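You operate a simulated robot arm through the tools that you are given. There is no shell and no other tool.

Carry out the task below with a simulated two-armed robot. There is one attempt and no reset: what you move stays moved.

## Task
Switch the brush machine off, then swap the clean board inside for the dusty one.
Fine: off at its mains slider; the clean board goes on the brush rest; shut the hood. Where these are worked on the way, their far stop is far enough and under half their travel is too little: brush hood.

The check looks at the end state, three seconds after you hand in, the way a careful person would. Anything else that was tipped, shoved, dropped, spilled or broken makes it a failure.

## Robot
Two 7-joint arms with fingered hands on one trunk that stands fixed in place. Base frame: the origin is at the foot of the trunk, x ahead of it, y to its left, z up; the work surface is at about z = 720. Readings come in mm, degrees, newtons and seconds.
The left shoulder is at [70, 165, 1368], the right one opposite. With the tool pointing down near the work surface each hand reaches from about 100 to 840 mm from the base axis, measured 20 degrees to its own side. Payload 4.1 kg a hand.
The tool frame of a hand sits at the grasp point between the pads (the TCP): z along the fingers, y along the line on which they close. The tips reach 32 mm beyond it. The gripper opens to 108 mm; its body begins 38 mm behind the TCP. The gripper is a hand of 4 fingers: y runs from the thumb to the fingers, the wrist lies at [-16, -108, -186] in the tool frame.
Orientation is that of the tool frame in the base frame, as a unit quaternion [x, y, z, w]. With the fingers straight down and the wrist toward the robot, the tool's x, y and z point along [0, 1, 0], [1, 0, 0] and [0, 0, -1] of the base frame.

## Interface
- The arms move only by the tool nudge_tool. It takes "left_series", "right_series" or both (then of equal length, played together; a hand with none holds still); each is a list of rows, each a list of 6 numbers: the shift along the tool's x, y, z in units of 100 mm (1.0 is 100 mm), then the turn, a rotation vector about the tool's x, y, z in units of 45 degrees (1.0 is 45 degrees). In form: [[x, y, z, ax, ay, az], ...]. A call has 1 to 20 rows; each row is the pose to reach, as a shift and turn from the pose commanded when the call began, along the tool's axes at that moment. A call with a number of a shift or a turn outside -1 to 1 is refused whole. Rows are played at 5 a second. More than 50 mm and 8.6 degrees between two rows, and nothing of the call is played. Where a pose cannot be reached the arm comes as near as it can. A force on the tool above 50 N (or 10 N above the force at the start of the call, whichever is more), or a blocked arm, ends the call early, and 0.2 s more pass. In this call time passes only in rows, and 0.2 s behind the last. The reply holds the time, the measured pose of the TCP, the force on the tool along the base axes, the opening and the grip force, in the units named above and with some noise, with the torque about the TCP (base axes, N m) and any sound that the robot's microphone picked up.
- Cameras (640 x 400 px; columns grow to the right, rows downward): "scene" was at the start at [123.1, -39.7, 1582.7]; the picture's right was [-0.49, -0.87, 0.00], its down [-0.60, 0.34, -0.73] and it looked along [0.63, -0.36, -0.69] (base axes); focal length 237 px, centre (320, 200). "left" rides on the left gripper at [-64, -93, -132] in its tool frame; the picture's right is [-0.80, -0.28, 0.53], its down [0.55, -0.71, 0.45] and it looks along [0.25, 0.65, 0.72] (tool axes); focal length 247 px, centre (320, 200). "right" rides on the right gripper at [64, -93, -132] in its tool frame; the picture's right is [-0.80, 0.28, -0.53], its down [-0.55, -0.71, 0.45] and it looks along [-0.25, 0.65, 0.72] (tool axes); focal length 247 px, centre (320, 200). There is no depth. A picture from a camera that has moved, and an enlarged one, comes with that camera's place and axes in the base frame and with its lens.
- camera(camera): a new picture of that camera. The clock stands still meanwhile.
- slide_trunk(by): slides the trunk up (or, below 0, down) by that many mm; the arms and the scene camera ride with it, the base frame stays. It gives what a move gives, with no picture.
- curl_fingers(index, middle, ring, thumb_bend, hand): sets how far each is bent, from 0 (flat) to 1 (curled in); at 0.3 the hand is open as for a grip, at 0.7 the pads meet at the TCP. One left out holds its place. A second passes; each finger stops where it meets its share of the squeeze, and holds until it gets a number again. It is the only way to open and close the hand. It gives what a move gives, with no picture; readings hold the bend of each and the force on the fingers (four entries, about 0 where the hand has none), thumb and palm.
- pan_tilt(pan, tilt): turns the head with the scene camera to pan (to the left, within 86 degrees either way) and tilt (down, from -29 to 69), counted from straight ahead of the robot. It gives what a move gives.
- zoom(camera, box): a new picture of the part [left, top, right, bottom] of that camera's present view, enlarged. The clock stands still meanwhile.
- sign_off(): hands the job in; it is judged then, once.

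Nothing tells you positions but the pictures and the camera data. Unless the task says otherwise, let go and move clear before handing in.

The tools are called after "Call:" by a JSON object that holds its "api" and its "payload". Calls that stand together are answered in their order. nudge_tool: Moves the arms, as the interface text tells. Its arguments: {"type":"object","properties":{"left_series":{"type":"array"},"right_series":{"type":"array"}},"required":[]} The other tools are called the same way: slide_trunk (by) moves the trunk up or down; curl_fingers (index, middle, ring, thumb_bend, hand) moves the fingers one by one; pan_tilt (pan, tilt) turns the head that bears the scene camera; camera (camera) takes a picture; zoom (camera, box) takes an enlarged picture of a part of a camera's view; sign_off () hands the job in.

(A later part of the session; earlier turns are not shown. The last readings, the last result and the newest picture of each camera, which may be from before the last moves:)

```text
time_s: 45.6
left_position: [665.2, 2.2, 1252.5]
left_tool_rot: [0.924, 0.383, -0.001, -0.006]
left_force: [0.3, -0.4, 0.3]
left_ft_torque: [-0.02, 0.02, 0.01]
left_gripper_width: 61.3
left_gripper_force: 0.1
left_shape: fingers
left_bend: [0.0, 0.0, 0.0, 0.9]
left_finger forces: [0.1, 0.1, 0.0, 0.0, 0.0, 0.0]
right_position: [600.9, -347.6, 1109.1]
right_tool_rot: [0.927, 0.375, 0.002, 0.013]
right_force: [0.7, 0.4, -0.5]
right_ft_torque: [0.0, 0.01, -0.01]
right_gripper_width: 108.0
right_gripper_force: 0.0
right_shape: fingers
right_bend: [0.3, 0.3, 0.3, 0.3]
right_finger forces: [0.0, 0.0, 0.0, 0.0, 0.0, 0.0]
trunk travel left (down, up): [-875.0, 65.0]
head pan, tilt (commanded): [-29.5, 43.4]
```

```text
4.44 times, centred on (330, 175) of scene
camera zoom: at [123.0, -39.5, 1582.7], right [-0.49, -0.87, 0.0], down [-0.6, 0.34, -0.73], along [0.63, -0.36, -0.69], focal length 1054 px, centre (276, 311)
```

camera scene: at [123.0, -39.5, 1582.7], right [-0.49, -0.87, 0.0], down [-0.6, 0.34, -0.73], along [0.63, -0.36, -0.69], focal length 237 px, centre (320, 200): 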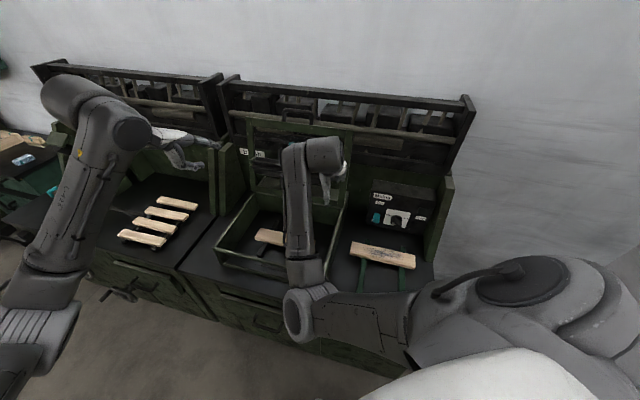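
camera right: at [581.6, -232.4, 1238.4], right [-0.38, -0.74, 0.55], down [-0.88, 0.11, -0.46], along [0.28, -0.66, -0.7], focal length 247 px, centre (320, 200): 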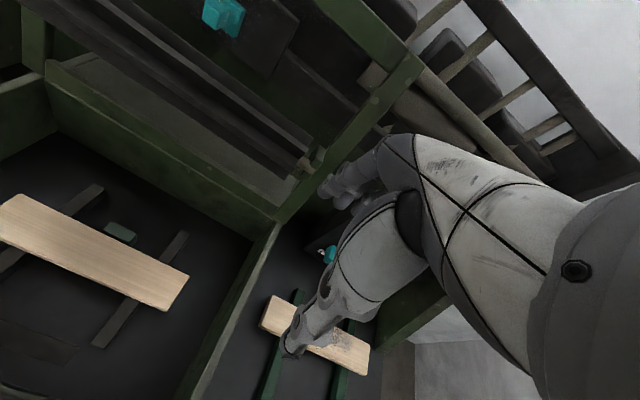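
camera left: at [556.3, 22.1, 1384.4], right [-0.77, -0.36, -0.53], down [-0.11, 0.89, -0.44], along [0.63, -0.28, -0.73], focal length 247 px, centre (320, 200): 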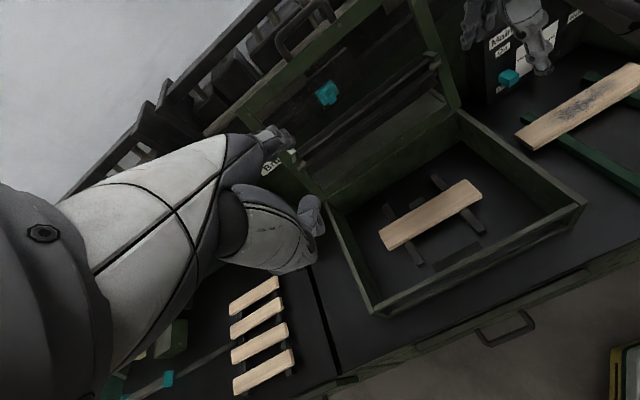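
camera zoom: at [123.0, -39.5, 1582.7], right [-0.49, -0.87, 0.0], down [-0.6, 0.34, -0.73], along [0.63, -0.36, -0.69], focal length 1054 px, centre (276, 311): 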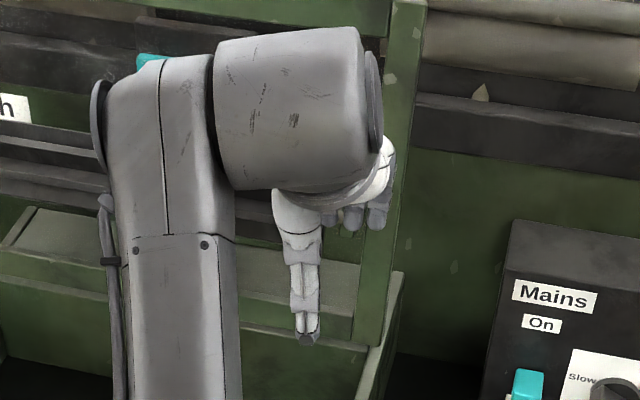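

The three right fingertips sit at about −7, +9 and +32 mm along the board direction from the TCP. One will be over the inner rail, so I'd rather grip with two fingers plus the thumb between the block and the rail. I'll find out which finger is on the outside by flattening the ring finger.

Call:
{"api": "curl_fingers", "payload": {"hand": "right", "ring": 0.0}}

Call:
{"api": "zoom", "payload": {"camera": "left", "box": [440, 0, 600, 100]}}

Call:
{"api": "zoom", "payload": {"camera": "scene", "box": [290, 130, 370, 220]}}

```text
time_s: 46.6
left_position: [665.1, 2.8, 1252.1]
left_tool_rot: [0.924, 0.383, -0.002, -0.007]
left_force: [0.4, 0.1, -0.1]
left_ft_torque: [0.0, -0.03, -0.02]
left_gripper_width: 61.1
left_gripper_force: 0.0
left_shape: fingers
left_bend: [0.0, 0.0, 0.0, 0.9]
left_finger forces: [0.0, 0.0, 0.0, 0.0, 0.0, 0.0]
right_position: [599.9, -348.0, 1108.3]
right_tool_rot: [0.927, 0.374, 0.0, 0.013]
right_force: [1.1, -0.2, 1.3]
right_ft_torque: [0.02, -0.01, 0.01]
right_gripper_width: 108.0
right_gripper_force: 0.0
right_shape: fingers
right_bend: [0.3, 0.3, 0.0, 0.3]
right_finger forces: [0.0, 0.0, 0.1, 0.1, 0.0, 0.0]
trunk travel left (down, up): [-875.0, 65.0]
head pan, tilt (commanded): [-29.5, 43.4]
```

```text
4.00 times, centred on (520, 50) of left
camera zoom: at [556.4, 22.2, 1384.4], right [-0.77, -0.36, -0.53], down [-0.11, 0.89, -0.44], along [0.63, -0.28, -0.73], focal length 988 px, centre (-480, 800)
```

zoom: 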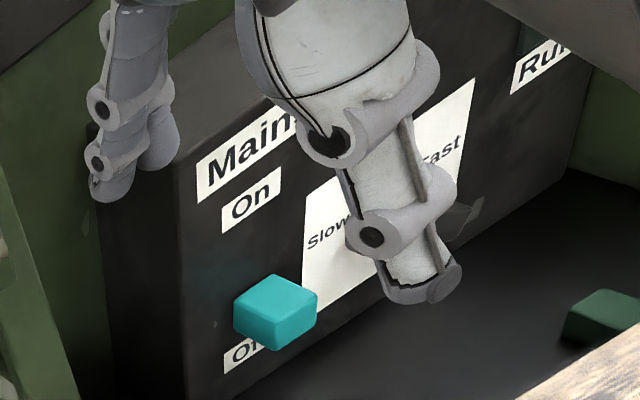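

```text
4.44 times, centred on (330, 175) of scene
camera zoom: at [123.2, -39.4, 1582.7], right [-0.49, -0.87, 0.0], down [-0.6, 0.34, -0.73], along [0.63, -0.36, -0.69], focal length 1054 px, centre (276, 311)
```

zoom: 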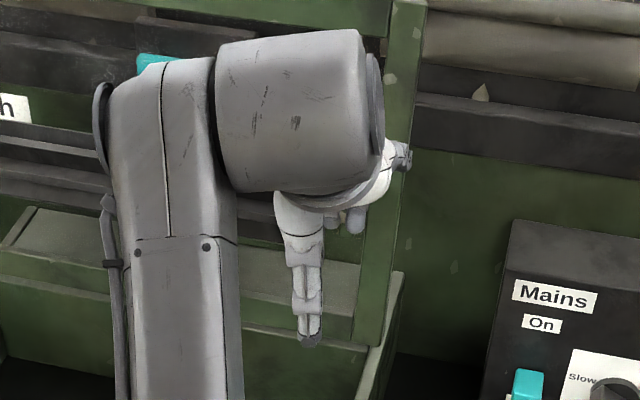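

The ring finger is the outermost; I'll keep it flat and grip with index, middle and thumb. The raised brush hangs at about E2 776 and z 996 (E1/E2 are my bench axes, E1 along it to the right and E2 inward), so I'll come down in front of it and only then go forward over the board.

Call:
{"api": "nudge_tool", "payload": {"right_series": [[0, -0.35, 0, 0.015, 0.006, -0.012], [0, -0.7, 0, 0.031, 0.012, -0.024], [0.45, -0.7, 0, 0.031, 0.012, -0.024], [0.9, -0.7, 0, 0.031, 0.012, -0.024]]}}

Call:
{"api": "camera", "payload": {"camera": "right"}}

Call:
{"api": "camera", "payload": {"camera": "left"}}

```text
time_s: 47.2
left_position: [664.4, 1.3, 1252.9]
left_tool_rot: [0.924, 0.383, -0.001, -0.006]
left_force: [0.5, 0.4, 0.7]
left_ft_torque: [-0.01, 0.0, -0.03]
left_gripper_width: 61.5
left_gripper_force: 0.1
left_shape: fingers
left_bend: [0.0, 0.0, 0.0, 0.9]
left_finger forces: [0.1, 0.0, 0.0, 0.1, 0.1, 0.1]
right_position: [558.1, -365.2, 1136.3]
right_tool_rot: [0.935, 0.349, -0.003, 0.061]
right_force: [0.1, 0.1, -0.1]
right_ft_torque: [-0.02, -0.01, 0.03]
right_gripper_width: 108.5
right_gripper_force: 0.1
right_shape: fingers
right_bend: [0.3, 0.3, 0.0, 0.3]
right_finger forces: [0.0, 0.1, 0.1, 0.0, 0.0, 0.0]
trunk travel left (down, up): [-875.0, 65.0]
head pan, tilt (commanded): [-29.5, 43.4]
stopped in row 3 (right hand): the arm was blocked; the commanded pose is now the measured one
```

```text
taken
camera right: at [542.1, -238.0, 1254.1], right [-0.44, -0.67, 0.6], down [-0.86, 0.12, -0.5], along [0.26, -0.73, -0.63], focal length 247 px, centre (320, 200)
```

right: 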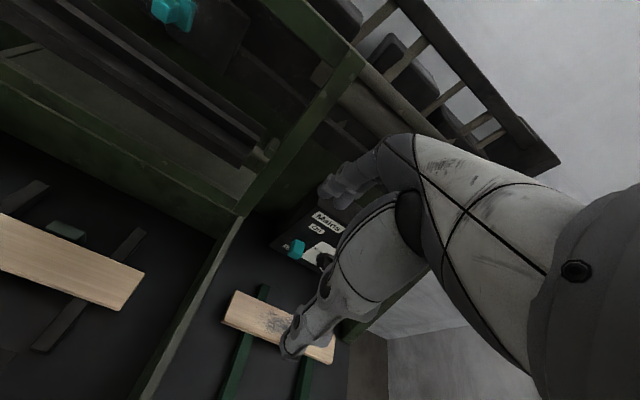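

```text
taken
camera left: at [555.4, 21.4, 1384.7], right [-0.77, -0.36, -0.53], down [-0.11, 0.89, -0.44], along [0.63, -0.28, -0.73], focal length 247 px, centre (320, 200)
```

left: 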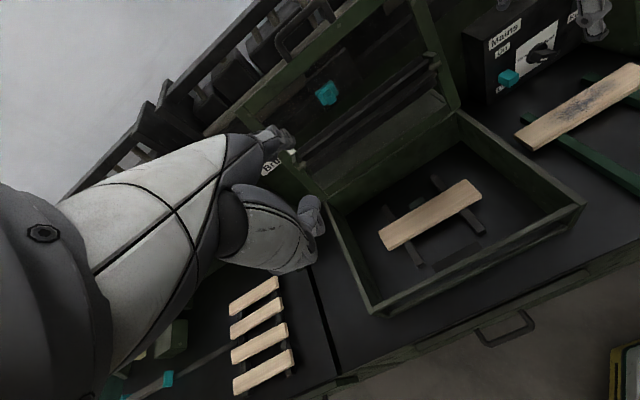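

The right arm can't fold that close at this height, but there's more room lower down. I'll restore the orientation while descending, then move left at z≈950.

Call:
{"api": "nudge_tool", "payload": {"right_series": [[0.015, -0.036, 0.32, 0.047, 0.022, -0.03], [0.03, -0.072, 0.64, 0.093, 0.044, -0.06], [0.046, -0.108, 0.95, 0.14, 0.066, -0.09]]}}

Call:
{"api": "nudge_tool", "payload": {"right_series": [[0, 0, 0.3, 0, 0, 0], [0, 0, 0.6, 0, 0, 0], [0, 0, 0.9, 0, 0, 0]]}}

```text
time_s: 48.2
left_position: [665.0, 1.4, 1251.8]
left_tool_rot: [0.924, 0.382, -0.003, -0.007]
left_force: [0.4, -0.3, 0.5]
left_ft_torque: [0.0, 0.01, -0.01]
left_gripper_width: 61.4
left_gripper_force: 0.1
left_shape: fingers
left_bend: [0.0, 0.0, 0.0, 0.9]
left_finger forces: [0.0, 0.1, 0.0, 0.1, 0.0, 0.1]
right_position: [565.6, -404.3, 1068.3]
right_tool_rot: [0.929, 0.367, 0.001, 0.04]
right_force: [0.6, 0.7, 0.8]
right_ft_torque: [0.01, -0.02, 0.01]
right_gripper_width: 108.2
right_gripper_force: 0.0
right_shape: fingers
right_bend: [0.3, 0.3, 0.0, 0.3]
right_finger forces: [0.0, 0.1, 0.0, 0.1, 0.1, 0.0]
trunk travel left (down, up): [-875.0, 65.0]
head pan, tilt (commanded): [-29.5, 43.4]
stopped in row 3 (right hand): the arm was blocked; the commanded pose is now the measured one
```

```text
time_s: 49.2
left_position: [665.6, 2.2, 1252.2]
left_tool_rot: [0.924, 0.383, -0.003, -0.006]
left_force: [-0.7, 0.0, 1.0]
left_ft_torque: [0.03, -0.02, 0.0]
left_gripper_width: 61.4
left_gripper_force: 0.3
left_shape: fingers
left_bend: [0.0, 0.0, 0.0, 0.9]
left_finger forces: [0.0, 0.0, 0.0, 0.0, 0.0, 0.1]
right_position: [575.0, -444.7, 1004.7]
right_tool_rot: [0.931, 0.357, 0.006, 0.072]
right_force: [-0.7, -0.2, 0.9]
right_ft_torque: [0.0, -0.01, 0.02]
right_gripper_width: 108.6
right_gripper_force: 0.1
right_shape: fingers
right_bend: [0.3, 0.3, 0.0, 0.3]
right_finger forces: [0.0, 0.0, 0.0, 0.0, 0.1, 0.0]
trunk travel left (down, up): [-875.0, 65.0]
head pan, tilt (commanded): [-29.5, 43.4]
stopped in row 3 (right hand): the arm was blocked; the commanded pose is now the measured one
```

The arm keeps getting blocked, which suggests the right elbow has folded into an awkward inward posture. I'll look at the arm.

Call:
{"api": "camera", "payload": {"camera": "scene"}}

Call:
{"api": "pan_tilt", "payload": {"pan": -45, "tilt": 60}}

Call:
{"api": "camera", "payload": {"camera": "scene"}}

Call:
{"api": "camera", "payload": {"camera": "left"}}

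```text
taken
camera scene: at [123.3, -39.2, 1582.7], right [-0.49, -0.87, 0.0], down [-0.6, 0.34, -0.73], along [0.63, -0.36, -0.69], focal length 237 px, centre (320, 200)
```

scene: 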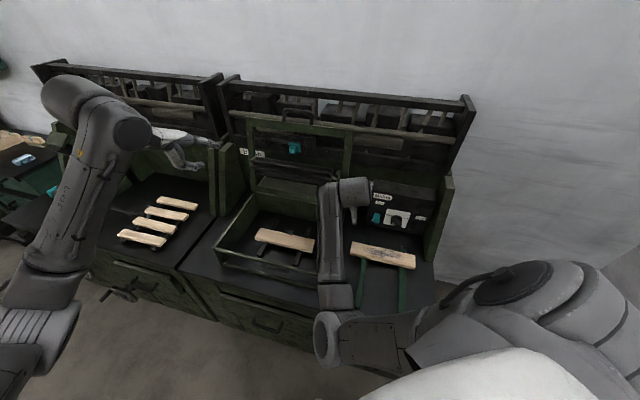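

```text
time_s: 50.0
left_position: [666.6, 3.0, 1252.8]
left_tool_rot: [0.924, 0.383, -0.002, -0.007]
left_force: [-0.4, 0.5, 0.1]
left_ft_torque: [0.04, 0.02, 0.0]
left_gripper_width: 61.3
left_gripper_force: 0.1
left_shape: fingers
left_bend: [0.0, 0.0, 0.0, 0.9]
left_finger forces: [0.0, 0.0, 0.0, 0.0, 0.0, 0.0]
right_position: [575.1, -442.9, 1003.1]
right_tool_rot: [0.931, 0.357, 0.007, 0.073]
right_force: [-0.5, -0.4, -0.2]
right_ft_torque: [0.01, 0.04, 0.03]
right_gripper_width: 108.5
right_gripper_force: 0.2
right_shape: fingers
right_bend: [0.3, 0.3, 0.0, 0.3]
right_finger forces: [0.0, 0.0, 0.0, 0.0, 0.1, 0.0]
trunk travel left (down, up): [-875.0, 65.0]
head pan, tilt (commanded): [-45.0, 60.0]
```

```text
taken
camera scene: at [98.5, -45.9, 1561.0], right [-0.71, -0.71, 0.0], down [-0.61, 0.61, -0.5], along [0.35, -0.35, -0.87], focal length 237 px, centre (320, 200)
```

scene: 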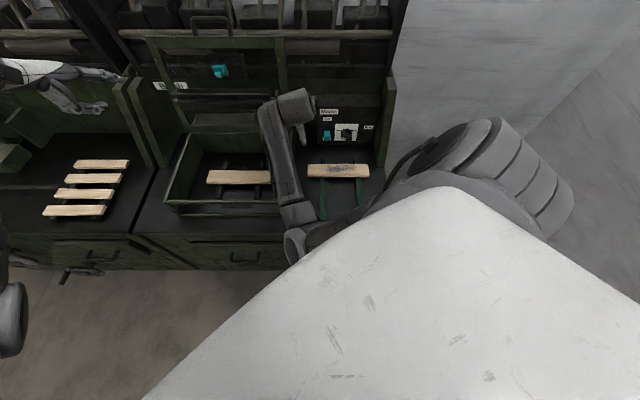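

```text
taken
camera left: at [556.4, 22.1, 1384.3], right [-0.77, -0.36, -0.53], down [-0.11, 0.89, -0.44], along [0.63, -0.28, -0.73], focal length 247 px, centre (320, 200)
```

left: 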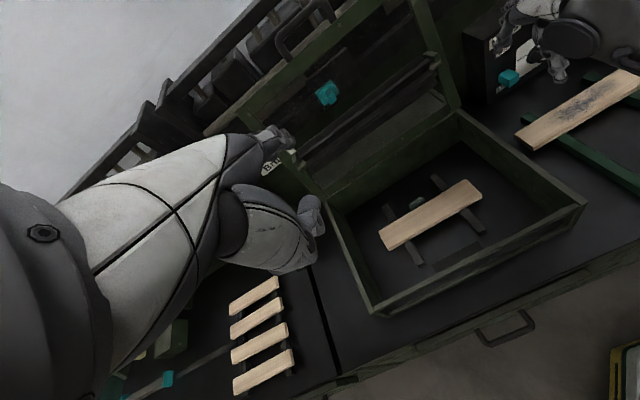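

The right elbow is folded in against the torso. I'll bring the right hand back out to the far right, where its posture was good earlier, then consider doing the machine side with the left arm.

Call:
{"api": "nudge_tool", "payload": {"right_series": [[-0.235, 0.215, -0.115, 0.059, 0.018, -0.022], [-0.47, 0.43, -0.23, 0.119, 0.037, -0.045], [-0.706, 0.645, -0.345, 0.178, 0.055, -0.067]]}}

Call:
{"api": "nudge_tool", "payload": {"right_series": [[-0.235, 0.175, -0.15, 0, 0, 0], [-0.47, 0.35, -0.3, 0, 0, 0], [-0.706, 0.523, -0.46, 0, 0, 0]]}}

Call:
{"api": "camera", "payload": {"camera": "scene"}}

```text
time_s: 50.8
left_position: [665.9, 1.9, 1252.5]
left_tool_rot: [0.924, 0.383, -0.002, -0.007]
left_force: [-0.2, 0.2, -0.1]
left_ft_torque: [0.0, 0.01, 0.02]
left_gripper_width: 61.5
left_gripper_force: 0.1
left_shape: fingers
left_bend: [0.0, 0.0, 0.0, 0.9]
left_finger forces: [0.0, 0.0, 0.1, 0.0, 0.0, 0.0]
right_position: [563.5, -531.1, 1047.8]
right_tool_rot: [0.924, 0.383, 0.0, -0.004]
right_force: [0.7, -0.4, 0.3]
right_ft_torque: [-0.02, 0.02, -0.03]
right_gripper_width: 108.5
right_gripper_force: 0.1
right_shape: fingers
right_bend: [0.3, 0.3, 0.0, 0.3]
right_finger forces: [0.0, 0.0, 0.0, 0.0, 0.0, 0.0]
trunk travel left (down, up): [-875.0, 65.0]
head pan, tilt (commanded): [-45.0, 60.0]
```

```text
time_s: 51.6
left_position: [665.0, 2.1, 1252.2]
left_tool_rot: [0.924, 0.382, -0.002, -0.007]
left_force: [-1.1, -0.8, -0.3]
left_ft_torque: [-0.02, 0.02, -0.03]
left_gripper_width: 61.5
left_gripper_force: 0.0
left_shape: fingers
left_bend: [0.0, 0.0, 0.0, 0.9]
left_finger forces: [0.0, 0.0, 0.0, 0.0, 0.1, 0.0]
right_position: [550.5, -618.2, 1092.6]
right_tool_rot: [0.924, 0.383, 0.0, -0.003]
right_force: [-0.6, 0.0, 0.0]
right_ft_torque: [0.01, 0.01, -0.01]
right_gripper_width: 108.7
right_gripper_force: 0.1
right_shape: fingers
right_bend: [0.3, 0.3, 0.0, 0.3]
right_finger forces: [0.0, 0.0, 0.0, 0.1, 0.0, 0.1]
trunk travel left (down, up): [-875.0, 65.0]
head pan, tilt (commanded): [-45.0, 60.0]
```

```text
taken
camera scene: at [98.2, -46.4, 1560.9], right [-0.71, -0.71, 0.0], down [-0.61, 0.61, -0.5], along [0.35, -0.35, -0.87], focal length 237 px, centre (320, 200)
```

scene: 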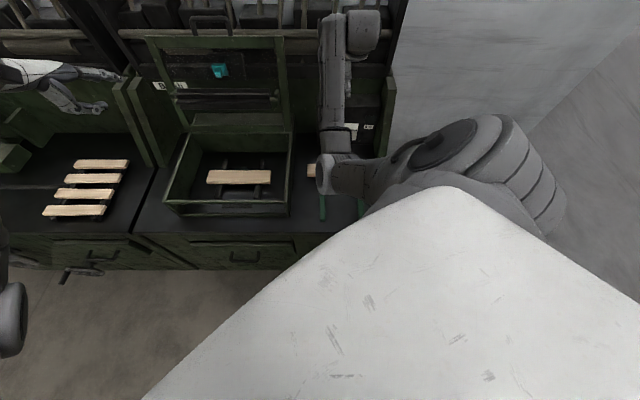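

I'll use the left arm for the boards, since its posture suits this bench angle. First I'll park the right arm far to the right so it can't obstruct.

Call:
{"api": "nudge_tool", "payload": {"right_series": [[-0.3, 0, -0.15, 0, 0, 0], [-0.6, 0, -0.3, 0, 0, 0], [-0.9, 0, -0.45, 0, 0, 0]]}}

Call:
{"api": "nudge_tool", "payload": {"right_series": [[-0.3, 0, -0.15, 0, 0, 0], [-0.6, 0, -0.3, 0, 0, 0], [-0.9, 0, -0.45, 0, 0, 0]]}}

Call:
{"api": "curl_fingers", "payload": {"hand": "left", "index": 0.3, "middle": 0.3, "ring": 0.0, "thumb_bend": 0.3}}

Call:
{"api": "camera", "payload": {"camera": "scene"}}

Call:
{"api": "camera", "payload": {"camera": "left"}}

```text
time_s: 52.4
left_position: [663.9, 2.1, 1251.8]
left_tool_rot: [0.924, 0.382, -0.002, -0.007]
left_force: [0.0, 0.0, 0.0]
left_ft_torque: [0.0, 0.01, -0.01]
left_gripper_width: 61.4
left_gripper_force: 0.0
left_shape: fingers
left_bend: [0.0, 0.0, 0.0, 0.9]
left_finger forces: [0.0, 0.0, 0.0, 0.0, 0.0, 0.1]
right_position: [484.7, -684.5, 1137.8]
right_tool_rot: [0.923, 0.384, 0.0, -0.003]
right_force: [0.6, 0.1, -0.9]
right_ft_torque: [0.0, -0.03, -0.01]
right_gripper_width: 108.8
right_gripper_force: 0.0
right_shape: fingers
right_bend: [0.3, 0.3, 0.0, 0.3]
right_finger forces: [0.0, 0.0, 0.0, 0.0, 0.1, 0.0]
trunk travel left (down, up): [-875.0, 65.0]
head pan, tilt (commanded): [-45.0, 60.0]
```

```text
time_s: 53.2
left_position: [664.0, 2.5, 1252.9]
left_tool_rot: [0.924, 0.382, -0.001, -0.007]
left_force: [-0.1, 0.4, 0.3]
left_ft_torque: [0.0, 0.01, -0.03]
left_gripper_width: 61.0
left_gripper_force: 0.0
left_shape: fingers
left_bend: [0.0, 0.0, 0.0, 0.9]
left_finger forces: [0.0, 0.1, 0.1, 0.0, 0.0, 0.0]
right_position: [420.5, -748.3, 1182.0]
right_tool_rot: [0.924, 0.383, 0.0, -0.003]
right_force: [0.3, 0.1, -0.6]
right_ft_torque: [0.0, -0.02, -0.01]
right_gripper_width: 108.6
right_gripper_force: 0.1
right_shape: fingers
right_bend: [0.3, 0.3, 0.0, 0.3]
right_finger forces: [0.0, 0.0, 0.0, 0.0, 0.0, 0.0]
trunk travel left (down, up): [-875.0, 65.0]
head pan, tilt (commanded): [-45.0, 60.0]
```

```text
time_s: 54.2
left_position: [665.6, 2.2, 1252.4]
left_tool_rot: [0.924, 0.382, -0.002, -0.007]
left_force: [0.4, -1.0, -0.9]
left_ft_torque: [-0.03, 0.02, 0.02]
left_gripper_width: 108.3
left_gripper_force: 0.2
left_shape: fingers
left_bend: [0.3, 0.3, 0.0, 0.3]
left_finger forces: [0.0, 0.0, 0.0, 0.0, 0.1, 0.0]
right_position: [421.0, -746.8, 1182.5]
right_tool_rot: [0.924, 0.383, 0.0, -0.003]
right_force: [-0.3, -0.4, -0.8]
right_ft_torque: [0.0, 0.0, 0.02]
right_gripper_width: 108.3
right_gripper_force: 0.1
right_shape: fingers
right_bend: [0.3, 0.3, 0.0, 0.3]
right_finger forces: [0.0, 0.0, 0.0, 0.0, 0.0, 0.1]
trunk travel left (down, up): [-875.0, 65.0]
head pan, tilt (commanded): [-45.0, 60.0]
```

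```text
taken
camera scene: at [98.4, -46.0, 1560.9], right [-0.71, -0.71, 0.0], down [-0.61, 0.61, -0.5], along [0.35, -0.35, -0.87], focal length 237 px, centre (320, 200)
```

scene: 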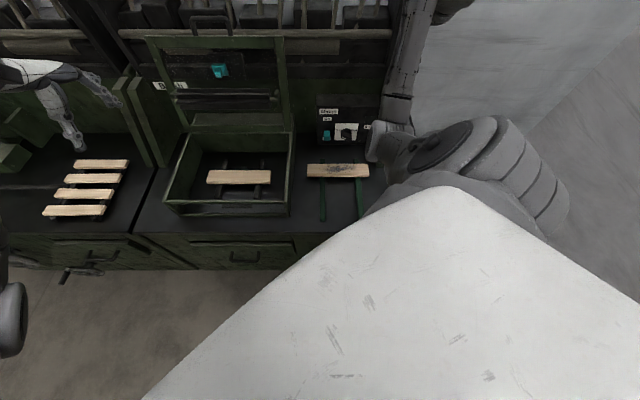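

```text
taken
camera left: at [556.4, 21.9, 1384.4], right [-0.77, -0.36, -0.53], down [-0.11, 0.89, -0.44], along [0.63, -0.28, -0.73], focal length 247 px, centre (320, 200)
```

left: 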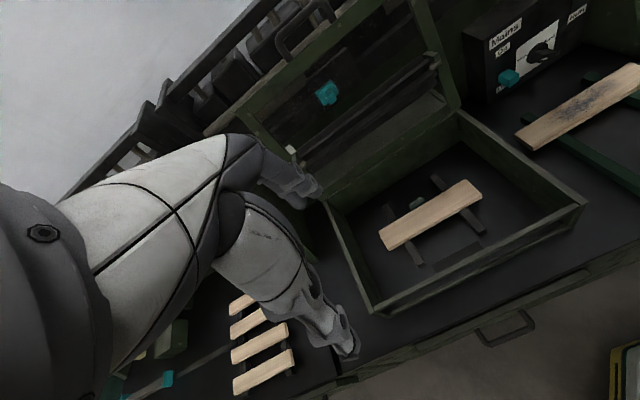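

The right arm is parked clear. I'll bring the left hand over the machine, staying in front of the raised brush while descending to z≈950.

Call:
{"api": "nudge_tool", "payload": {"left_series": [[-0.07, 0.14, 0.33, 0, 0, 0], [-0.14, 0.28, 0.67, 0, 0, 0], [-0.21, 0.42, 1.0, 0, 0, 0]]}}

Call:
{"api": "nudge_tool", "payload": {"left_series": [[-0.07, 0.14, 0.33, 0, 0, 0], [-0.14, 0.28, 0.67, 0, 0, 0], [-0.21, 0.42, 1.0, 0, 0, 0]]}}

Call:
{"api": "camera", "payload": {"camera": "left"}}

Call:
{"api": "camera", "payload": {"camera": "scene"}}

```text
time_s: 55.0
left_position: [681.5, -40.6, 1154.4]
left_tool_rot: [0.924, 0.383, -0.001, -0.006]
left_force: [-0.8, 0.5, 0.0]
left_ft_torque: [0.03, 0.01, -0.01]
left_gripper_width: 108.5
left_gripper_force: 0.1
left_shape: fingers
left_bend: [0.3, 0.3, 0.0, 0.3]
left_finger forces: [0.0, 0.0, 0.1, 0.0, 0.0, 0.0]
right_position: [420.6, -748.0, 1181.8]
right_tool_rot: [0.923, 0.384, 0.0, -0.002]
right_force: [-0.6, -0.3, -0.5]
right_ft_torque: [0.03, 0.03, -0.03]
right_gripper_width: 108.3
right_gripper_force: 0.1
right_shape: fingers
right_bend: [0.3, 0.3, 0.0, 0.3]
right_finger forces: [0.0, 0.0, 0.1, 0.0, 0.0, 0.0]
trunk travel left (down, up): [-875.0, 65.0]
head pan, tilt (commanded): [-45.0, 60.0]
```

```text
time_s: 55.8
left_position: [691.9, -83.7, 1051.6]
left_tool_rot: [0.924, 0.382, -0.002, -0.006]
left_force: [0.1, -0.5, 0.7]
left_ft_torque: [0.01, 0.05, 0.01]
left_gripper_width: 108.3
left_gripper_force: 0.1
left_shape: fingers
left_bend: [0.3, 0.3, 0.0, 0.3]
left_finger forces: [0.0, 0.2, 0.0, 0.1, 0.1, 0.1]
right_position: [421.0, -747.3, 1182.5]
right_tool_rot: [0.924, 0.383, 0.0, -0.003]
right_force: [-0.4, -0.4, 0.4]
right_ft_torque: [-0.01, -0.01, -0.01]
right_gripper_width: 108.4
right_gripper_force: 0.0
right_shape: fingers
right_bend: [0.3, 0.3, 0.0, 0.3]
right_finger forces: [0.1, 0.0, 0.0, 0.1, 0.0, 0.0]
trunk travel left (down, up): [-875.0, 65.0]
head pan, tilt (commanded): [-45.0, 60.0]
```

```text
taken
camera left: at [583.7, -64.1, 1183.0], right [-0.77, -0.36, -0.53], down [-0.11, 0.89, -0.44], along [0.63, -0.28, -0.73], focal length 247 px, centre (320, 200)
```

left: 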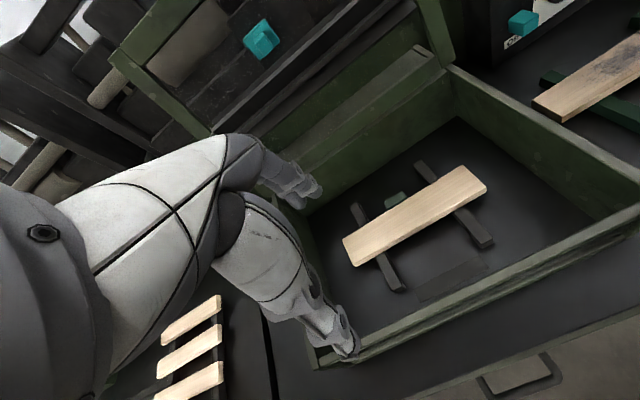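

```text
taken
camera scene: at [98.6, -46.4, 1561.0], right [-0.71, -0.71, 0.0], down [-0.61, 0.61, -0.5], along [0.35, -0.35, -0.87], focal length 237 px, centre (320, 200)
```

scene: 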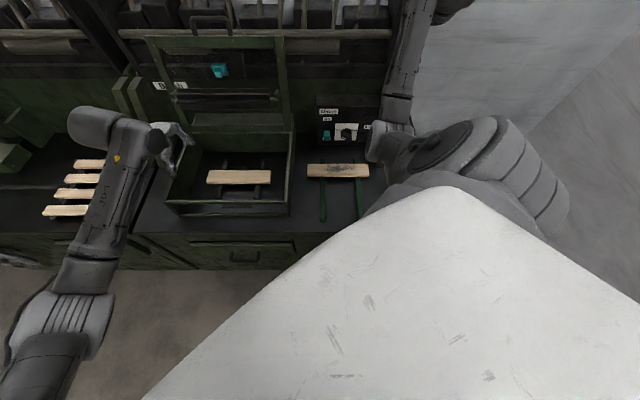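

Tracking well. One more step down, then I'll check the fingers against the board from the left camera.

Call:
{"api": "nudge_tool", "payload": {"left_series": [[-0.05, 0.14, 0.37, 0, 0, 0], [-0.1, 0.28, 0.74, 0, 0, 0], [-0.15, 0.42, 1.0, 0, 0, 0]]}}

Call:
{"api": "nudge_tool", "payload": {"left_series": [[0.0, 0.2, 0.3, 0, 0, 0], [0.0, 0.4, 0.6, 0, 0, 0], [0.0, 0.6, 0.8, 0, 0, 0]]}}

Call:
{"api": "camera", "payload": {"camera": "left"}}

Call:
{"api": "zoom", "payload": {"camera": "scene", "box": [130, 90, 320, 230]}}

```text
time_s: 56.6
left_position: [712.6, -123.5, 950.7]
left_tool_rot: [0.924, 0.382, -0.001, -0.007]
left_force: [-0.1, -0.1, 0.1]
left_ft_torque: [0.02, -0.01, -0.02]
left_gripper_width: 108.4
left_gripper_force: 0.1
left_shape: fingers
left_bend: [0.3, 0.3, 0.0, 0.3]
left_finger forces: [0.0, 0.0, 0.0, 0.0, 0.0, 0.0]
right_position: [420.9, -747.1, 1180.6]
right_tool_rot: [0.924, 0.383, 0.0, -0.003]
right_force: [-0.4, -0.3, 0.0]
right_ft_torque: [-0.01, -0.01, 0.0]
right_gripper_width: 108.4
right_gripper_force: 0.0
right_shape: fingers
right_bend: [0.3, 0.3, 0.0, 0.3]
right_finger forces: [0.1, 0.1, 0.0, 0.0, 0.1, 0.1]
trunk travel left (down, up): [-875.0, 65.0]
head pan, tilt (commanded): [-45.0, 60.0]
```

```text
time_s: 57.4
left_position: [737.8, -149.6, 893.0]
left_tool_rot: [0.924, 0.383, -0.001, -0.006]
left_force: [0.9, 1.2, 0.5]
left_ft_torque: [0.0, -0.02, 0.01]
left_gripper_width: 108.4
left_gripper_force: 0.1
left_shape: fingers
left_bend: [0.3, 0.3, 0.0, 0.3]
left_finger forces: [0.0, 0.0, 0.0, 0.0, 0.0, 0.0]
left hand out of reach, approached as far as the arm can: row 3
right_position: [421.0, -745.1, 1182.7]
right_tool_rot: [0.924, 0.383, 0.0, -0.002]
right_force: [0.2, 0.9, 0.9]
right_ft_torque: [-0.02, 0.04, 0.02]
right_gripper_width: 108.7
right_gripper_force: 0.1
right_shape: fingers
right_bend: [0.3, 0.3, 0.0, 0.3]
right_finger forces: [0.0, 0.0, 0.0, 0.0, 0.1, 0.0]
trunk travel left (down, up): [-875.0, 65.0]
head pan, tilt (commanded): [-45.0, 60.0]
```

```text
taken
camera left: at [629.0, -130.0, 1025.0], right [-0.77, -0.36, -0.53], down [-0.11, 0.89, -0.44], along [0.63, -0.28, -0.73], focal length 247 px, centre (320, 200)
```

left: 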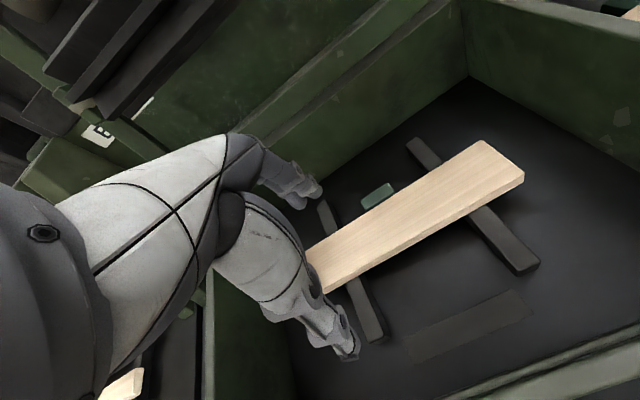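

```text
2.86 times, centred on (225, 160) of scene
camera zoom: at [97.8, -44.4, 1561.0], right [-0.71, -0.71, 0.0], down [-0.61, 0.61, -0.5], along [0.35, -0.35, -0.87], focal length 678 px, centre (591, 314)
```

zoom: 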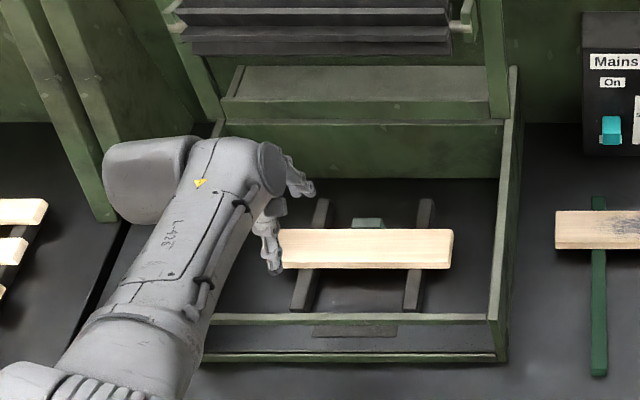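

The left arm runs out of reach over the machine, but the right arm's reach suits it better if it crosses low and far enough out. I'll withdraw the left hand the way it came, then raise the trunk a little to give the right arm more folding room.

Call:
{"api": "nudge_tool", "payload": {"left_series": [[0.0, -0.2, -0.25, 0, 0, 0], [0.0, -0.4, -0.5, 0, 0, 0], [0.0, -0.55, -0.75, 0, 0, 0]]}}

Call:
{"api": "nudge_tool", "payload": {"left_series": [[0.05, -0.14, -0.33, 0, 0, 0], [0.1, -0.28, -0.67, 0, 0, 0], [0.15, -0.42, -1.0, 0, 0, 0]]}}

Call:
{"api": "nudge_tool", "payload": {"left_series": [[0.07, -0.14, -0.33, 0, 0, 0], [0.14, -0.28, -0.67, 0, 0, 0], [0.21, -0.42, -1.0, 0, 0, 0]]}}

Call:
{"api": "nudge_tool", "payload": {"left_series": [[0.25, -0.1, -0.2, 0, 0, 0], [0.5, -0.2, -0.4, 0, 0, 0], [0.8, -0.3, -0.5, 0, 0, 0]]}}

Call:
{"api": "slide_trunk", "payload": {"by": 60}}

Call:
{"api": "camera", "payload": {"camera": "scene"}}

```text
time_s: 58.2
left_position: [701.4, -113.0, 967.2]
left_tool_rot: [0.924, 0.383, -0.003, -0.007]
left_force: [0.2, -1.2, -0.2]
left_ft_torque: [0.0, 0.02, -0.02]
left_gripper_width: 108.4
left_gripper_force: 0.0
left_shape: fingers
left_bend: [0.3, 0.3, 0.0, 0.3]
left_finger forces: [0.0, 0.0, 0.0, 0.0, 0.0, 0.1]
right_position: [420.6, -747.4, 1182.8]
right_tool_rot: [0.923, 0.384, 0.0, -0.003]
right_force: [0.3, -0.9, -0.5]
right_ft_torque: [-0.04, 0.05, 0.0]
right_gripper_width: 108.3
right_gripper_force: 0.0
right_shape: fingers
right_bend: [0.3, 0.3, 0.0, 0.3]
right_finger forces: [0.0, 0.0, 0.0, 0.0, 0.1, 0.0]
trunk travel left (down, up): [-875.0, 65.0]
head pan, tilt (commanded): [-45.0, 60.0]
```

```text
time_s: 59.0
left_position: [682.5, -73.4, 1065.0]
left_tool_rot: [0.924, 0.383, -0.001, -0.007]
left_force: [0.8, -0.2, -0.8]
left_ft_torque: [0.01, 0.0, 0.01]
left_gripper_width: 108.6
left_gripper_force: 0.2
left_shape: fingers
left_bend: [0.3, 0.3, 0.0, 0.3]
left_finger forces: [0.0, 0.0, 0.0, 0.0, 0.1, 0.0]
right_position: [421.4, -746.5, 1182.7]
right_tool_rot: [0.923, 0.384, 0.0, -0.003]
right_force: [-0.2, -1.2, 0.0]
right_ft_torque: [-0.04, -0.01, -0.02]
right_gripper_width: 108.5
right_gripper_force: 0.1
right_shape: fingers
right_bend: [0.3, 0.3, 0.0, 0.3]
right_finger forces: [0.1, 0.0, 0.0, 0.1, 0.0, 0.1]
trunk travel left (down, up): [-875.0, 65.0]
head pan, tilt (commanded): [-45.0, 60.0]
```

```text
time_s: 59.8
left_position: [668.8, -29.3, 1164.7]
left_tool_rot: [0.924, 0.382, -0.003, -0.006]
left_force: [0.5, 0.3, -0.1]
left_ft_torque: [0.01, -0.01, -0.01]
left_gripper_width: 108.6
left_gripper_force: 0.0
left_shape: fingers
left_bend: [0.3, 0.3, 0.0, 0.3]
left_finger forces: [0.0, 0.0, 0.0, 0.0, 0.0, 0.1]
right_position: [420.9, -747.0, 1182.4]
right_tool_rot: [0.924, 0.383, 0.0, -0.003]
right_force: [0.2, 0.2, -0.3]
right_ft_torque: [0.02, -0.06, -0.02]
right_gripper_width: 108.5
right_gripper_force: 0.0
right_shape: fingers
right_bend: [0.3, 0.3, 0.0, 0.3]
right_finger forces: [0.0, 0.1, 0.1, 0.0, 0.0, 0.0]
trunk travel left (down, up): [-875.0, 65.0]
head pan, tilt (commanded): [-45.0, 60.0]
```

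```text
time_s: 60.6
left_position: [704.9, 47.9, 1216.7]
left_tool_rot: [0.924, 0.383, -0.003, -0.006]
left_force: [-0.1, 0.4, -0.7]
left_ft_torque: [-0.04, -0.03, -0.01]
left_gripper_width: 108.4
left_gripper_force: 0.0
left_shape: fingers
left_bend: [0.3, 0.3, 0.0, 0.3]
left_finger forces: [0.1, 0.0, 0.0, 0.0, 0.0, 0.0]
right_position: [421.0, -746.4, 1183.8]
right_tool_rot: [0.924, 0.383, 0.001, -0.003]
right_force: [0.0, -0.3, 0.1]
right_ft_torque: [0.0, 0.0, -0.01]
right_gripper_width: 108.5
right_gripper_force: 0.1
right_shape: fingers
right_bend: [0.3, 0.3, 0.0, 0.3]
right_finger forces: [0.0, 0.0, 0.0, 0.0, 0.0, 0.0]
trunk travel left (down, up): [-875.0, 65.0]
head pan, tilt (commanded): [-45.0, 60.0]
```

```text
time_s: 61.6
left_position: [704.5, 45.6, 1277.8]
left_tool_rot: [0.924, 0.383, -0.002, -0.007]
left_force: [-0.1, -0.3, -0.4]
left_ft_torque: [0.01, 0.01, -0.01]
left_gripper_width: 108.4
left_gripper_force: 0.1
left_shape: fingers
left_bend: [0.3, 0.3, 0.0, 0.3]
left_finger forces: [0.0, 0.1, 0.1, 0.0, 0.1, 0.0]
right_position: [421.3, -745.9, 1241.9]
right_tool_rot: [0.924, 0.384, 0.0, -0.003]
right_force: [1.0, 1.3, 0.1]
right_ft_torque: [0.01, 0.03, -0.01]
right_gripper_width: 108.4
right_gripper_force: 0.2
right_shape: fingers
right_bend: [0.3, 0.3, 0.0, 0.3]
right_finger forces: [0.0, 0.0, 0.1, 0.0, 0.0, 0.0]
trunk travel left (down, up): [-935.0, 5.0]
head pan, tilt (commanded): [-45.0, 60.0]
```

```text
taken
camera scene: at [98.8, -46.3, 1620.9], right [-0.71, -0.71, 0.0], down [-0.61, 0.61, -0.5], along [0.35, -0.35, -0.87], focal length 237 px, centre (320, 200)
```

scene: 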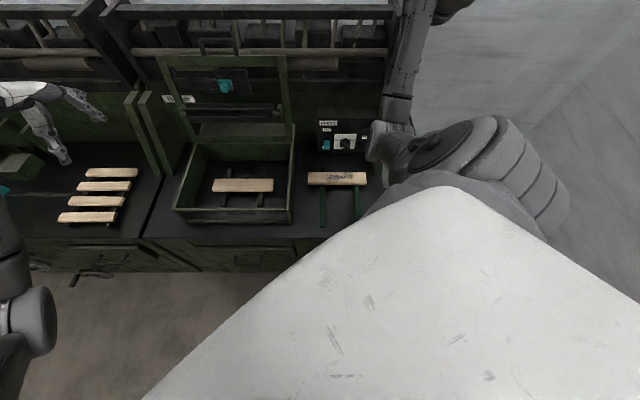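

The trunk is up 60 mm. Now I'll bring the right hand, ring finger back to normal, leftward at height and then down over the rest area, watching for blocking.

Call:
{"api": "curl_fingers", "payload": {"hand": "right", "index": 0.3, "middle": 0.3, "ring": 0.3, "thumb_bend": 0.3}}

Call:
{"api": "nudge_tool", "payload": {"right_series": [[0.35, -0.05, 0.07, 0, 0, 0], [0.7, -0.1, 0.14, 0, 0, 0], [1.0, -0.15, 0.2, 0, 0, 0]]}}

Call:
{"api": "nudge_tool", "payload": {"right_series": [[0.2, -0.1, 0.33, 0, 0, 0], [0.4, -0.2, 0.67, 0, 0, 0], [0.45, -0.3, 1.0, 0, 0, 0]]}}

Call:
{"api": "nudge_tool", "payload": {"right_series": [[0, -0.1, 0.33, 0, 0, 0], [0, -0.2, 0.67, 0, 0, 0], [0, -0.3, 1.0, 0, 0, 0]]}}

Call:
{"api": "camera", "payload": {"camera": "scene"}}

Call:
{"api": "camera", "payload": {"camera": "right"}}

```text
time_s: 62.6
left_position: [704.0, 45.4, 1277.5]
left_tool_rot: [0.924, 0.383, -0.002, -0.007]
left_force: [0.0, 0.3, -0.2]
left_ft_torque: [0.03, 0.01, -0.03]
left_gripper_width: 108.6
left_gripper_force: 0.0
left_shape: fingers
left_bend: [0.3, 0.3, 0.0, 0.3]
left_finger forces: [0.0, 0.0, 0.1, 0.0, 0.1, 0.0]
right_position: [420.2, -747.6, 1243.1]
right_tool_rot: [0.923, 0.384, 0.0, -0.003]
right_force: [0.2, 1.1, -0.2]
right_ft_torque: [0.01, -0.02, 0.0]
right_gripper_width: 108.6
right_gripper_force: 0.1
right_shape: fingers
right_bend: [0.3, 0.3, 0.3, 0.3]
right_finger forces: [0.0, 0.1, 0.0, 0.0, 0.1, 0.0]
trunk travel left (down, up): [-935.0, 5.0]
head pan, tilt (commanded): [-45.0, 60.0]
```

```text
time_s: 63.4
left_position: [704.9, 46.0, 1278.2]
left_tool_rot: [0.924, 0.382, -0.003, -0.006]
left_force: [0.5, 0.3, 0.3]
left_ft_torque: [-0.01, 0.03, -0.03]
left_gripper_width: 108.4
left_gripper_force: 0.1
left_shape: fingers
left_bend: [0.3, 0.3, 0.0, 0.3]
left_finger forces: [0.0, 0.1, 0.1, 0.0, 0.0, 0.1]
right_position: [481.6, -666.5, 1221.9]
right_tool_rot: [0.923, 0.384, 0.0, -0.004]
right_force: [0.1, 0.5, 0.2]
right_ft_torque: [0.0, 0.03, 0.0]
right_gripper_width: 108.5
right_gripper_force: 0.0
right_shape: fingers
right_bend: [0.3, 0.3, 0.3, 0.3]
right_finger forces: [0.0, 0.1, 0.0, 0.1, 0.0, 0.0]
trunk travel left (down, up): [-935.0, 5.0]
head pan, tilt (commanded): [-45.0, 60.0]
```

```text
time_s: 64.2
left_position: [704.2, 47.4, 1277.5]
left_tool_rot: [0.924, 0.383, -0.002, -0.007]
left_force: [-0.2, 0.3, 0.6]
left_ft_torque: [0.02, 0.01, 0.01]
left_gripper_width: 108.6
left_gripper_force: 0.1
left_shape: fingers
left_bend: [0.3, 0.3, 0.0, 0.3]
left_finger forces: [0.0, 0.0, 0.0, 0.0, 0.0, 0.0]
right_position: [490.5, -613.0, 1121.3]
right_tool_rot: [0.924, 0.383, 0.0, -0.003]
right_force: [1.0, -0.3, -0.4]
right_ft_torque: [-0.01, 0.02, -0.01]
right_gripper_width: 108.7
right_gripper_force: 0.1
right_shape: fingers
right_bend: [0.3, 0.3, 0.3, 0.3]
right_finger forces: [0.0, 0.1, 0.0, 0.0, 0.0, 0.0]
trunk travel left (down, up): [-935.0, 5.0]
head pan, tilt (commanded): [-45.0, 60.0]
```

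```text
time_s: 65.0
left_position: [703.6, 45.5, 1277.8]
left_tool_rot: [0.924, 0.383, -0.002, -0.007]
left_force: [-0.4, -0.1, 0.1]
left_ft_torque: [-0.01, 0.02, -0.01]
left_gripper_width: 108.7
left_gripper_force: 0.0
left_shape: fingers
left_bend: [0.3, 0.3, 0.0, 0.3]
left_finger forces: [0.1, 0.0, 0.0, 0.0, 0.0, 0.0]
right_position: [468.9, -589.3, 1024.2]
right_tool_rot: [0.924, 0.383, 0.0, -0.002]
right_force: [-0.5, -0.1, -0.1]
right_ft_torque: [-0.04, -0.01, -0.01]
right_gripper_width: 108.5
right_gripper_force: 0.0
right_shape: fingers
right_bend: [0.3, 0.3, 0.3, 0.3]
right_finger forces: [0.0, 0.0, 0.0, 0.0, 0.0, 0.0]
trunk travel left (down, up): [-935.0, 5.0]
head pan, tilt (commanded): [-45.0, 60.0]
```

```text
taken
camera scene: at [98.2, -45.9, 1621.0], right [-0.71, -0.71, 0.0], down [-0.61, 0.61, -0.5], along [0.35, -0.35, -0.87], focal length 237 px, centre (320, 200)
```

scene: 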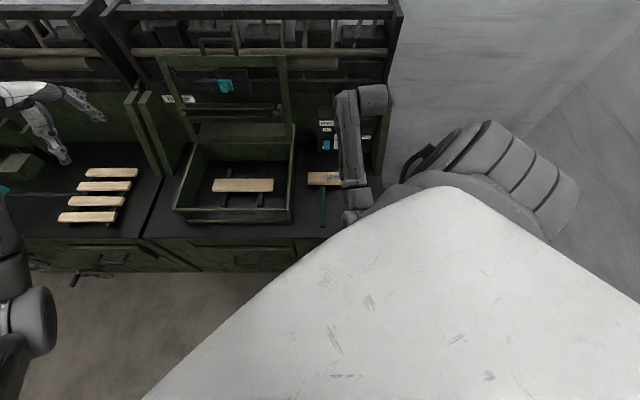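

```text
taken
camera right: at [449.9, -478.2, 1156.9], right [-0.36, -0.77, 0.53], down [-0.89, 0.11, -0.45], along [0.28, -0.63, -0.72], focal length 247 px, centre (320, 200)
```

right: 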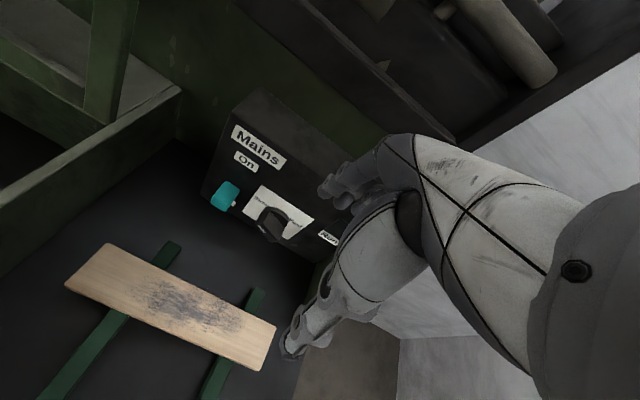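

No blocking so far. I'll continue down and then test the leftward crossing over the machine's right wall at a safe height.

Call:
{"api": "nudge_tool", "payload": {"right_series": [[0, -0.1, 0.33, 0, 0, 0], [0, -0.2, 0.67, 0, 0, 0], [0, -0.3, 0.98, 0, 0, 0]]}}

Call:
{"api": "nudge_tool", "payload": {"right_series": [[0.35, -0.05, 0, 0, 0, 0], [0.7, -0.1, 0, 0, 0, 0], [1.0, -0.15, 0, 0, 0, 0]]}}

Call:
{"api": "nudge_tool", "payload": {"right_series": [[0.35, -0.03, 0, 0, 0, 0], [0.7, -0.06, 0, 0, 0, 0], [1.0, -0.1, 0, 0, 0, 0]]}}

Call:
{"api": "camera", "payload": {"camera": "right"}}

Call:
{"api": "camera", "payload": {"camera": "scene"}}

```text
time_s: 65.8
left_position: [703.9, 46.6, 1277.0]
left_tool_rot: [0.924, 0.382, -0.002, -0.007]
left_force: [-0.6, 0.3, 0.6]
left_ft_torque: [0.02, 0.01, 0.01]
left_gripper_width: 108.4
left_gripper_force: 0.1
left_shape: fingers
left_bend: [0.3, 0.3, 0.0, 0.3]
left_finger forces: [0.0, 0.0, 0.0, 0.0, 0.1, 0.1]
right_position: [449.4, -568.8, 924.1]
right_tool_rot: [0.924, 0.383, 0.0, -0.004]
right_force: [-0.2, 0.3, -0.8]
right_ft_torque: [0.03, 0.02, -0.03]
right_gripper_width: 108.6
right_gripper_force: 0.0
right_shape: fingers
right_bend: [0.3, 0.3, 0.3, 0.3]
right_finger forces: [0.0, 0.0, 0.0, 0.0, 0.1, 0.1]
trunk travel left (down, up): [-935.0, 5.0]
head pan, tilt (commanded): [-45.0, 60.0]
```

```text
time_s: 66.6
left_position: [703.0, 46.2, 1277.2]
left_tool_rot: [0.924, 0.382, -0.003, -0.006]
left_force: [0.3, -0.1, -0.2]
left_ft_torque: [-0.01, 0.03, -0.02]
left_gripper_width: 108.7
left_gripper_force: 0.0
left_shape: fingers
left_bend: [0.3, 0.3, 0.0, 0.3]
left_finger forces: [0.0, 0.0, 0.0, 0.0, 0.1, 0.1]
right_position: [509.2, -485.1, 926.2]
right_tool_rot: [0.924, 0.383, 0.0, -0.003]
right_force: [-1.0, 1.3, 0.2]
right_ft_torque: [0.04, 0.02, -0.01]
right_gripper_width: 108.3
right_gripper_force: 0.0
right_shape: fingers
right_bend: [0.3, 0.3, 0.3, 0.3]
right_finger forces: [0.1, 0.1, 0.0, 0.0, 0.0, 0.0]
trunk travel left (down, up): [-935.0, 5.0]
head pan, tilt (commanded): [-45.0, 60.0]
```

```text
time_s: 67.4
left_position: [703.2, 44.7, 1277.9]
left_tool_rot: [0.924, 0.381, -0.001, -0.007]
left_force: [-0.4, 0.6, -1.1]
left_ft_torque: [0.01, -0.01, 0.03]
left_gripper_width: 108.3
left_gripper_force: 0.1
left_shape: fingers
left_bend: [0.3, 0.3, 0.0, 0.3]
left_finger forces: [0.1, 0.0, 0.1, 0.2, 0.0, 0.0]
right_position: [567.4, -423.0, 925.9]
right_tool_rot: [0.925, 0.38, -0.007, 0.006]
right_force: [-0.1, 0.4, 0.1]
right_ft_torque: [-0.04, 0.01, 0.0]
right_gripper_width: 108.4
right_gripper_force: 0.1
right_shape: fingers
right_bend: [0.3, 0.3, 0.3, 0.3]
right_finger forces: [0.1, 0.1, 0.0, 0.1, 0.0, 0.0]
trunk travel left (down, up): [-935.0, 5.0]
head pan, tilt (commanded): [-45.0, 60.0]
```

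```text
taken
camera right: at [550.2, -309.5, 1056.6], right [-0.36, -0.75, 0.55], down [-0.89, 0.11, -0.44], along [0.27, -0.65, -0.71], focal length 247 px, centre (320, 200)
```

right: 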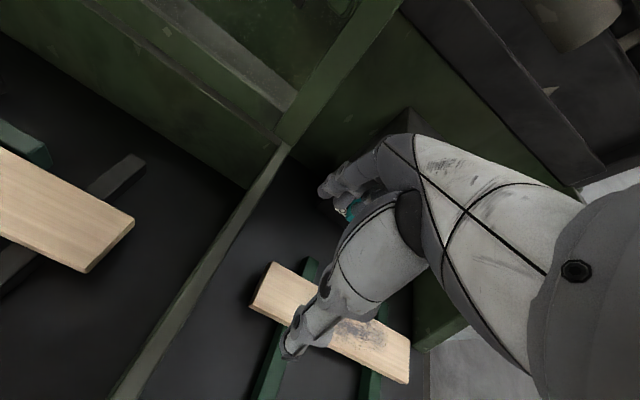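

```text
taken
camera scene: at [98.2, -46.4, 1620.9], right [-0.71, -0.71, 0.0], down [-0.61, 0.61, -0.5], along [0.35, -0.35, -0.87], focal length 237 px, centre (320, 200)
```

scene: 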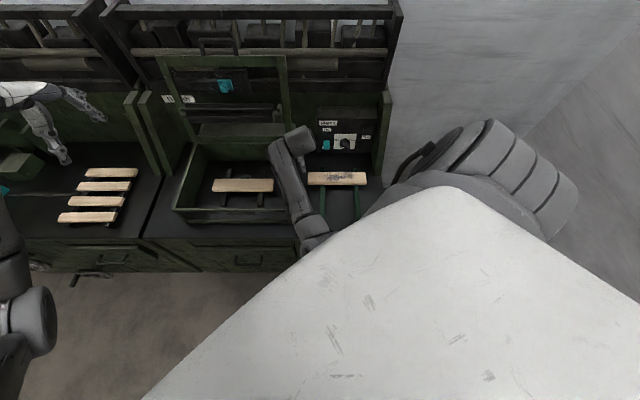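

Crossing is working, with a slight lag. I'll continue left in a smaller step.

Call:
{"api": "nudge_tool", "payload": {"right_series": [[0.25, 0, 0.05, 0, 0, 0], [0.5, 0, 0.1, 0, 0, 0], [0.75, 0, 0.15, 0, 0, 0]]}}

Call:
{"api": "camera", "payload": {"camera": "right"}}

Call:
{"api": "camera", "payload": {"camera": "scene"}}

```text
time_s: 68.4
left_position: [703.9, 46.1, 1278.4]
left_tool_rot: [0.924, 0.383, -0.003, -0.006]
left_force: [-0.1, -0.7, 0.0]
left_ft_torque: [0.01, 0.02, 0.0]
left_gripper_width: 108.3
left_gripper_force: 0.1
left_shape: fingers
left_bend: [0.3, 0.3, 0.0, 0.3]
left_finger forces: [0.0, 0.1, 0.1, 0.0, 0.0, 0.0]
right_position: [622.8, -383.8, 918.0]
right_tool_rot: [0.926, 0.376, -0.006, 0.015]
right_force: [-0.2, 0.0, -0.5]
right_ft_torque: [0.01, 0.0, 0.02]
right_gripper_width: 108.7
right_gripper_force: 0.0
right_shape: fingers
right_bend: [0.3, 0.3, 0.3, 0.3]
right_finger forces: [0.0, 0.0, 0.0, 0.0, 0.0, 0.0]
trunk travel left (down, up): [-935.0, 5.0]
head pan, tilt (commanded): [-45.0, 60.0]
stopped in row 3 (right hand): the arm was blocked; the commanded pose is now the measured one
```

```text
taken
camera right: at [605.2, -268.2, 1045.3], right [-0.38, -0.74, 0.56], down [-0.89, 0.11, -0.45], along [0.27, -0.66, -0.7], focal length 247 px, centre (320, 200)
```

right: 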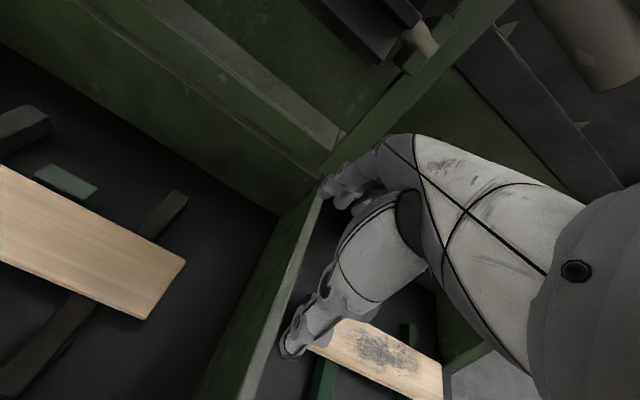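

```text
taken
camera scene: at [98.3, -46.0, 1620.9], right [-0.71, -0.71, 0.0], down [-0.61, 0.61, -0.5], along [0.35, -0.35, -0.87], focal length 237 px, centre (320, 200)
```

scene: 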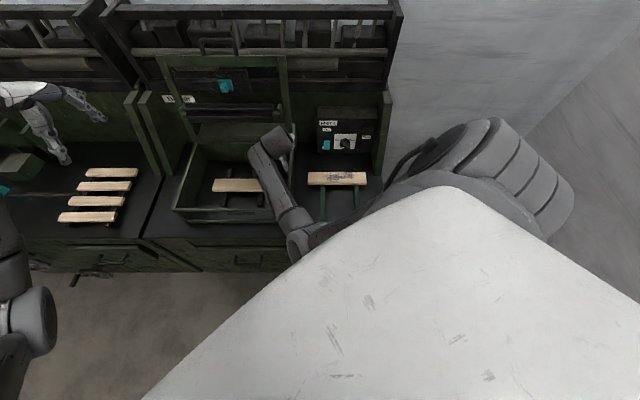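

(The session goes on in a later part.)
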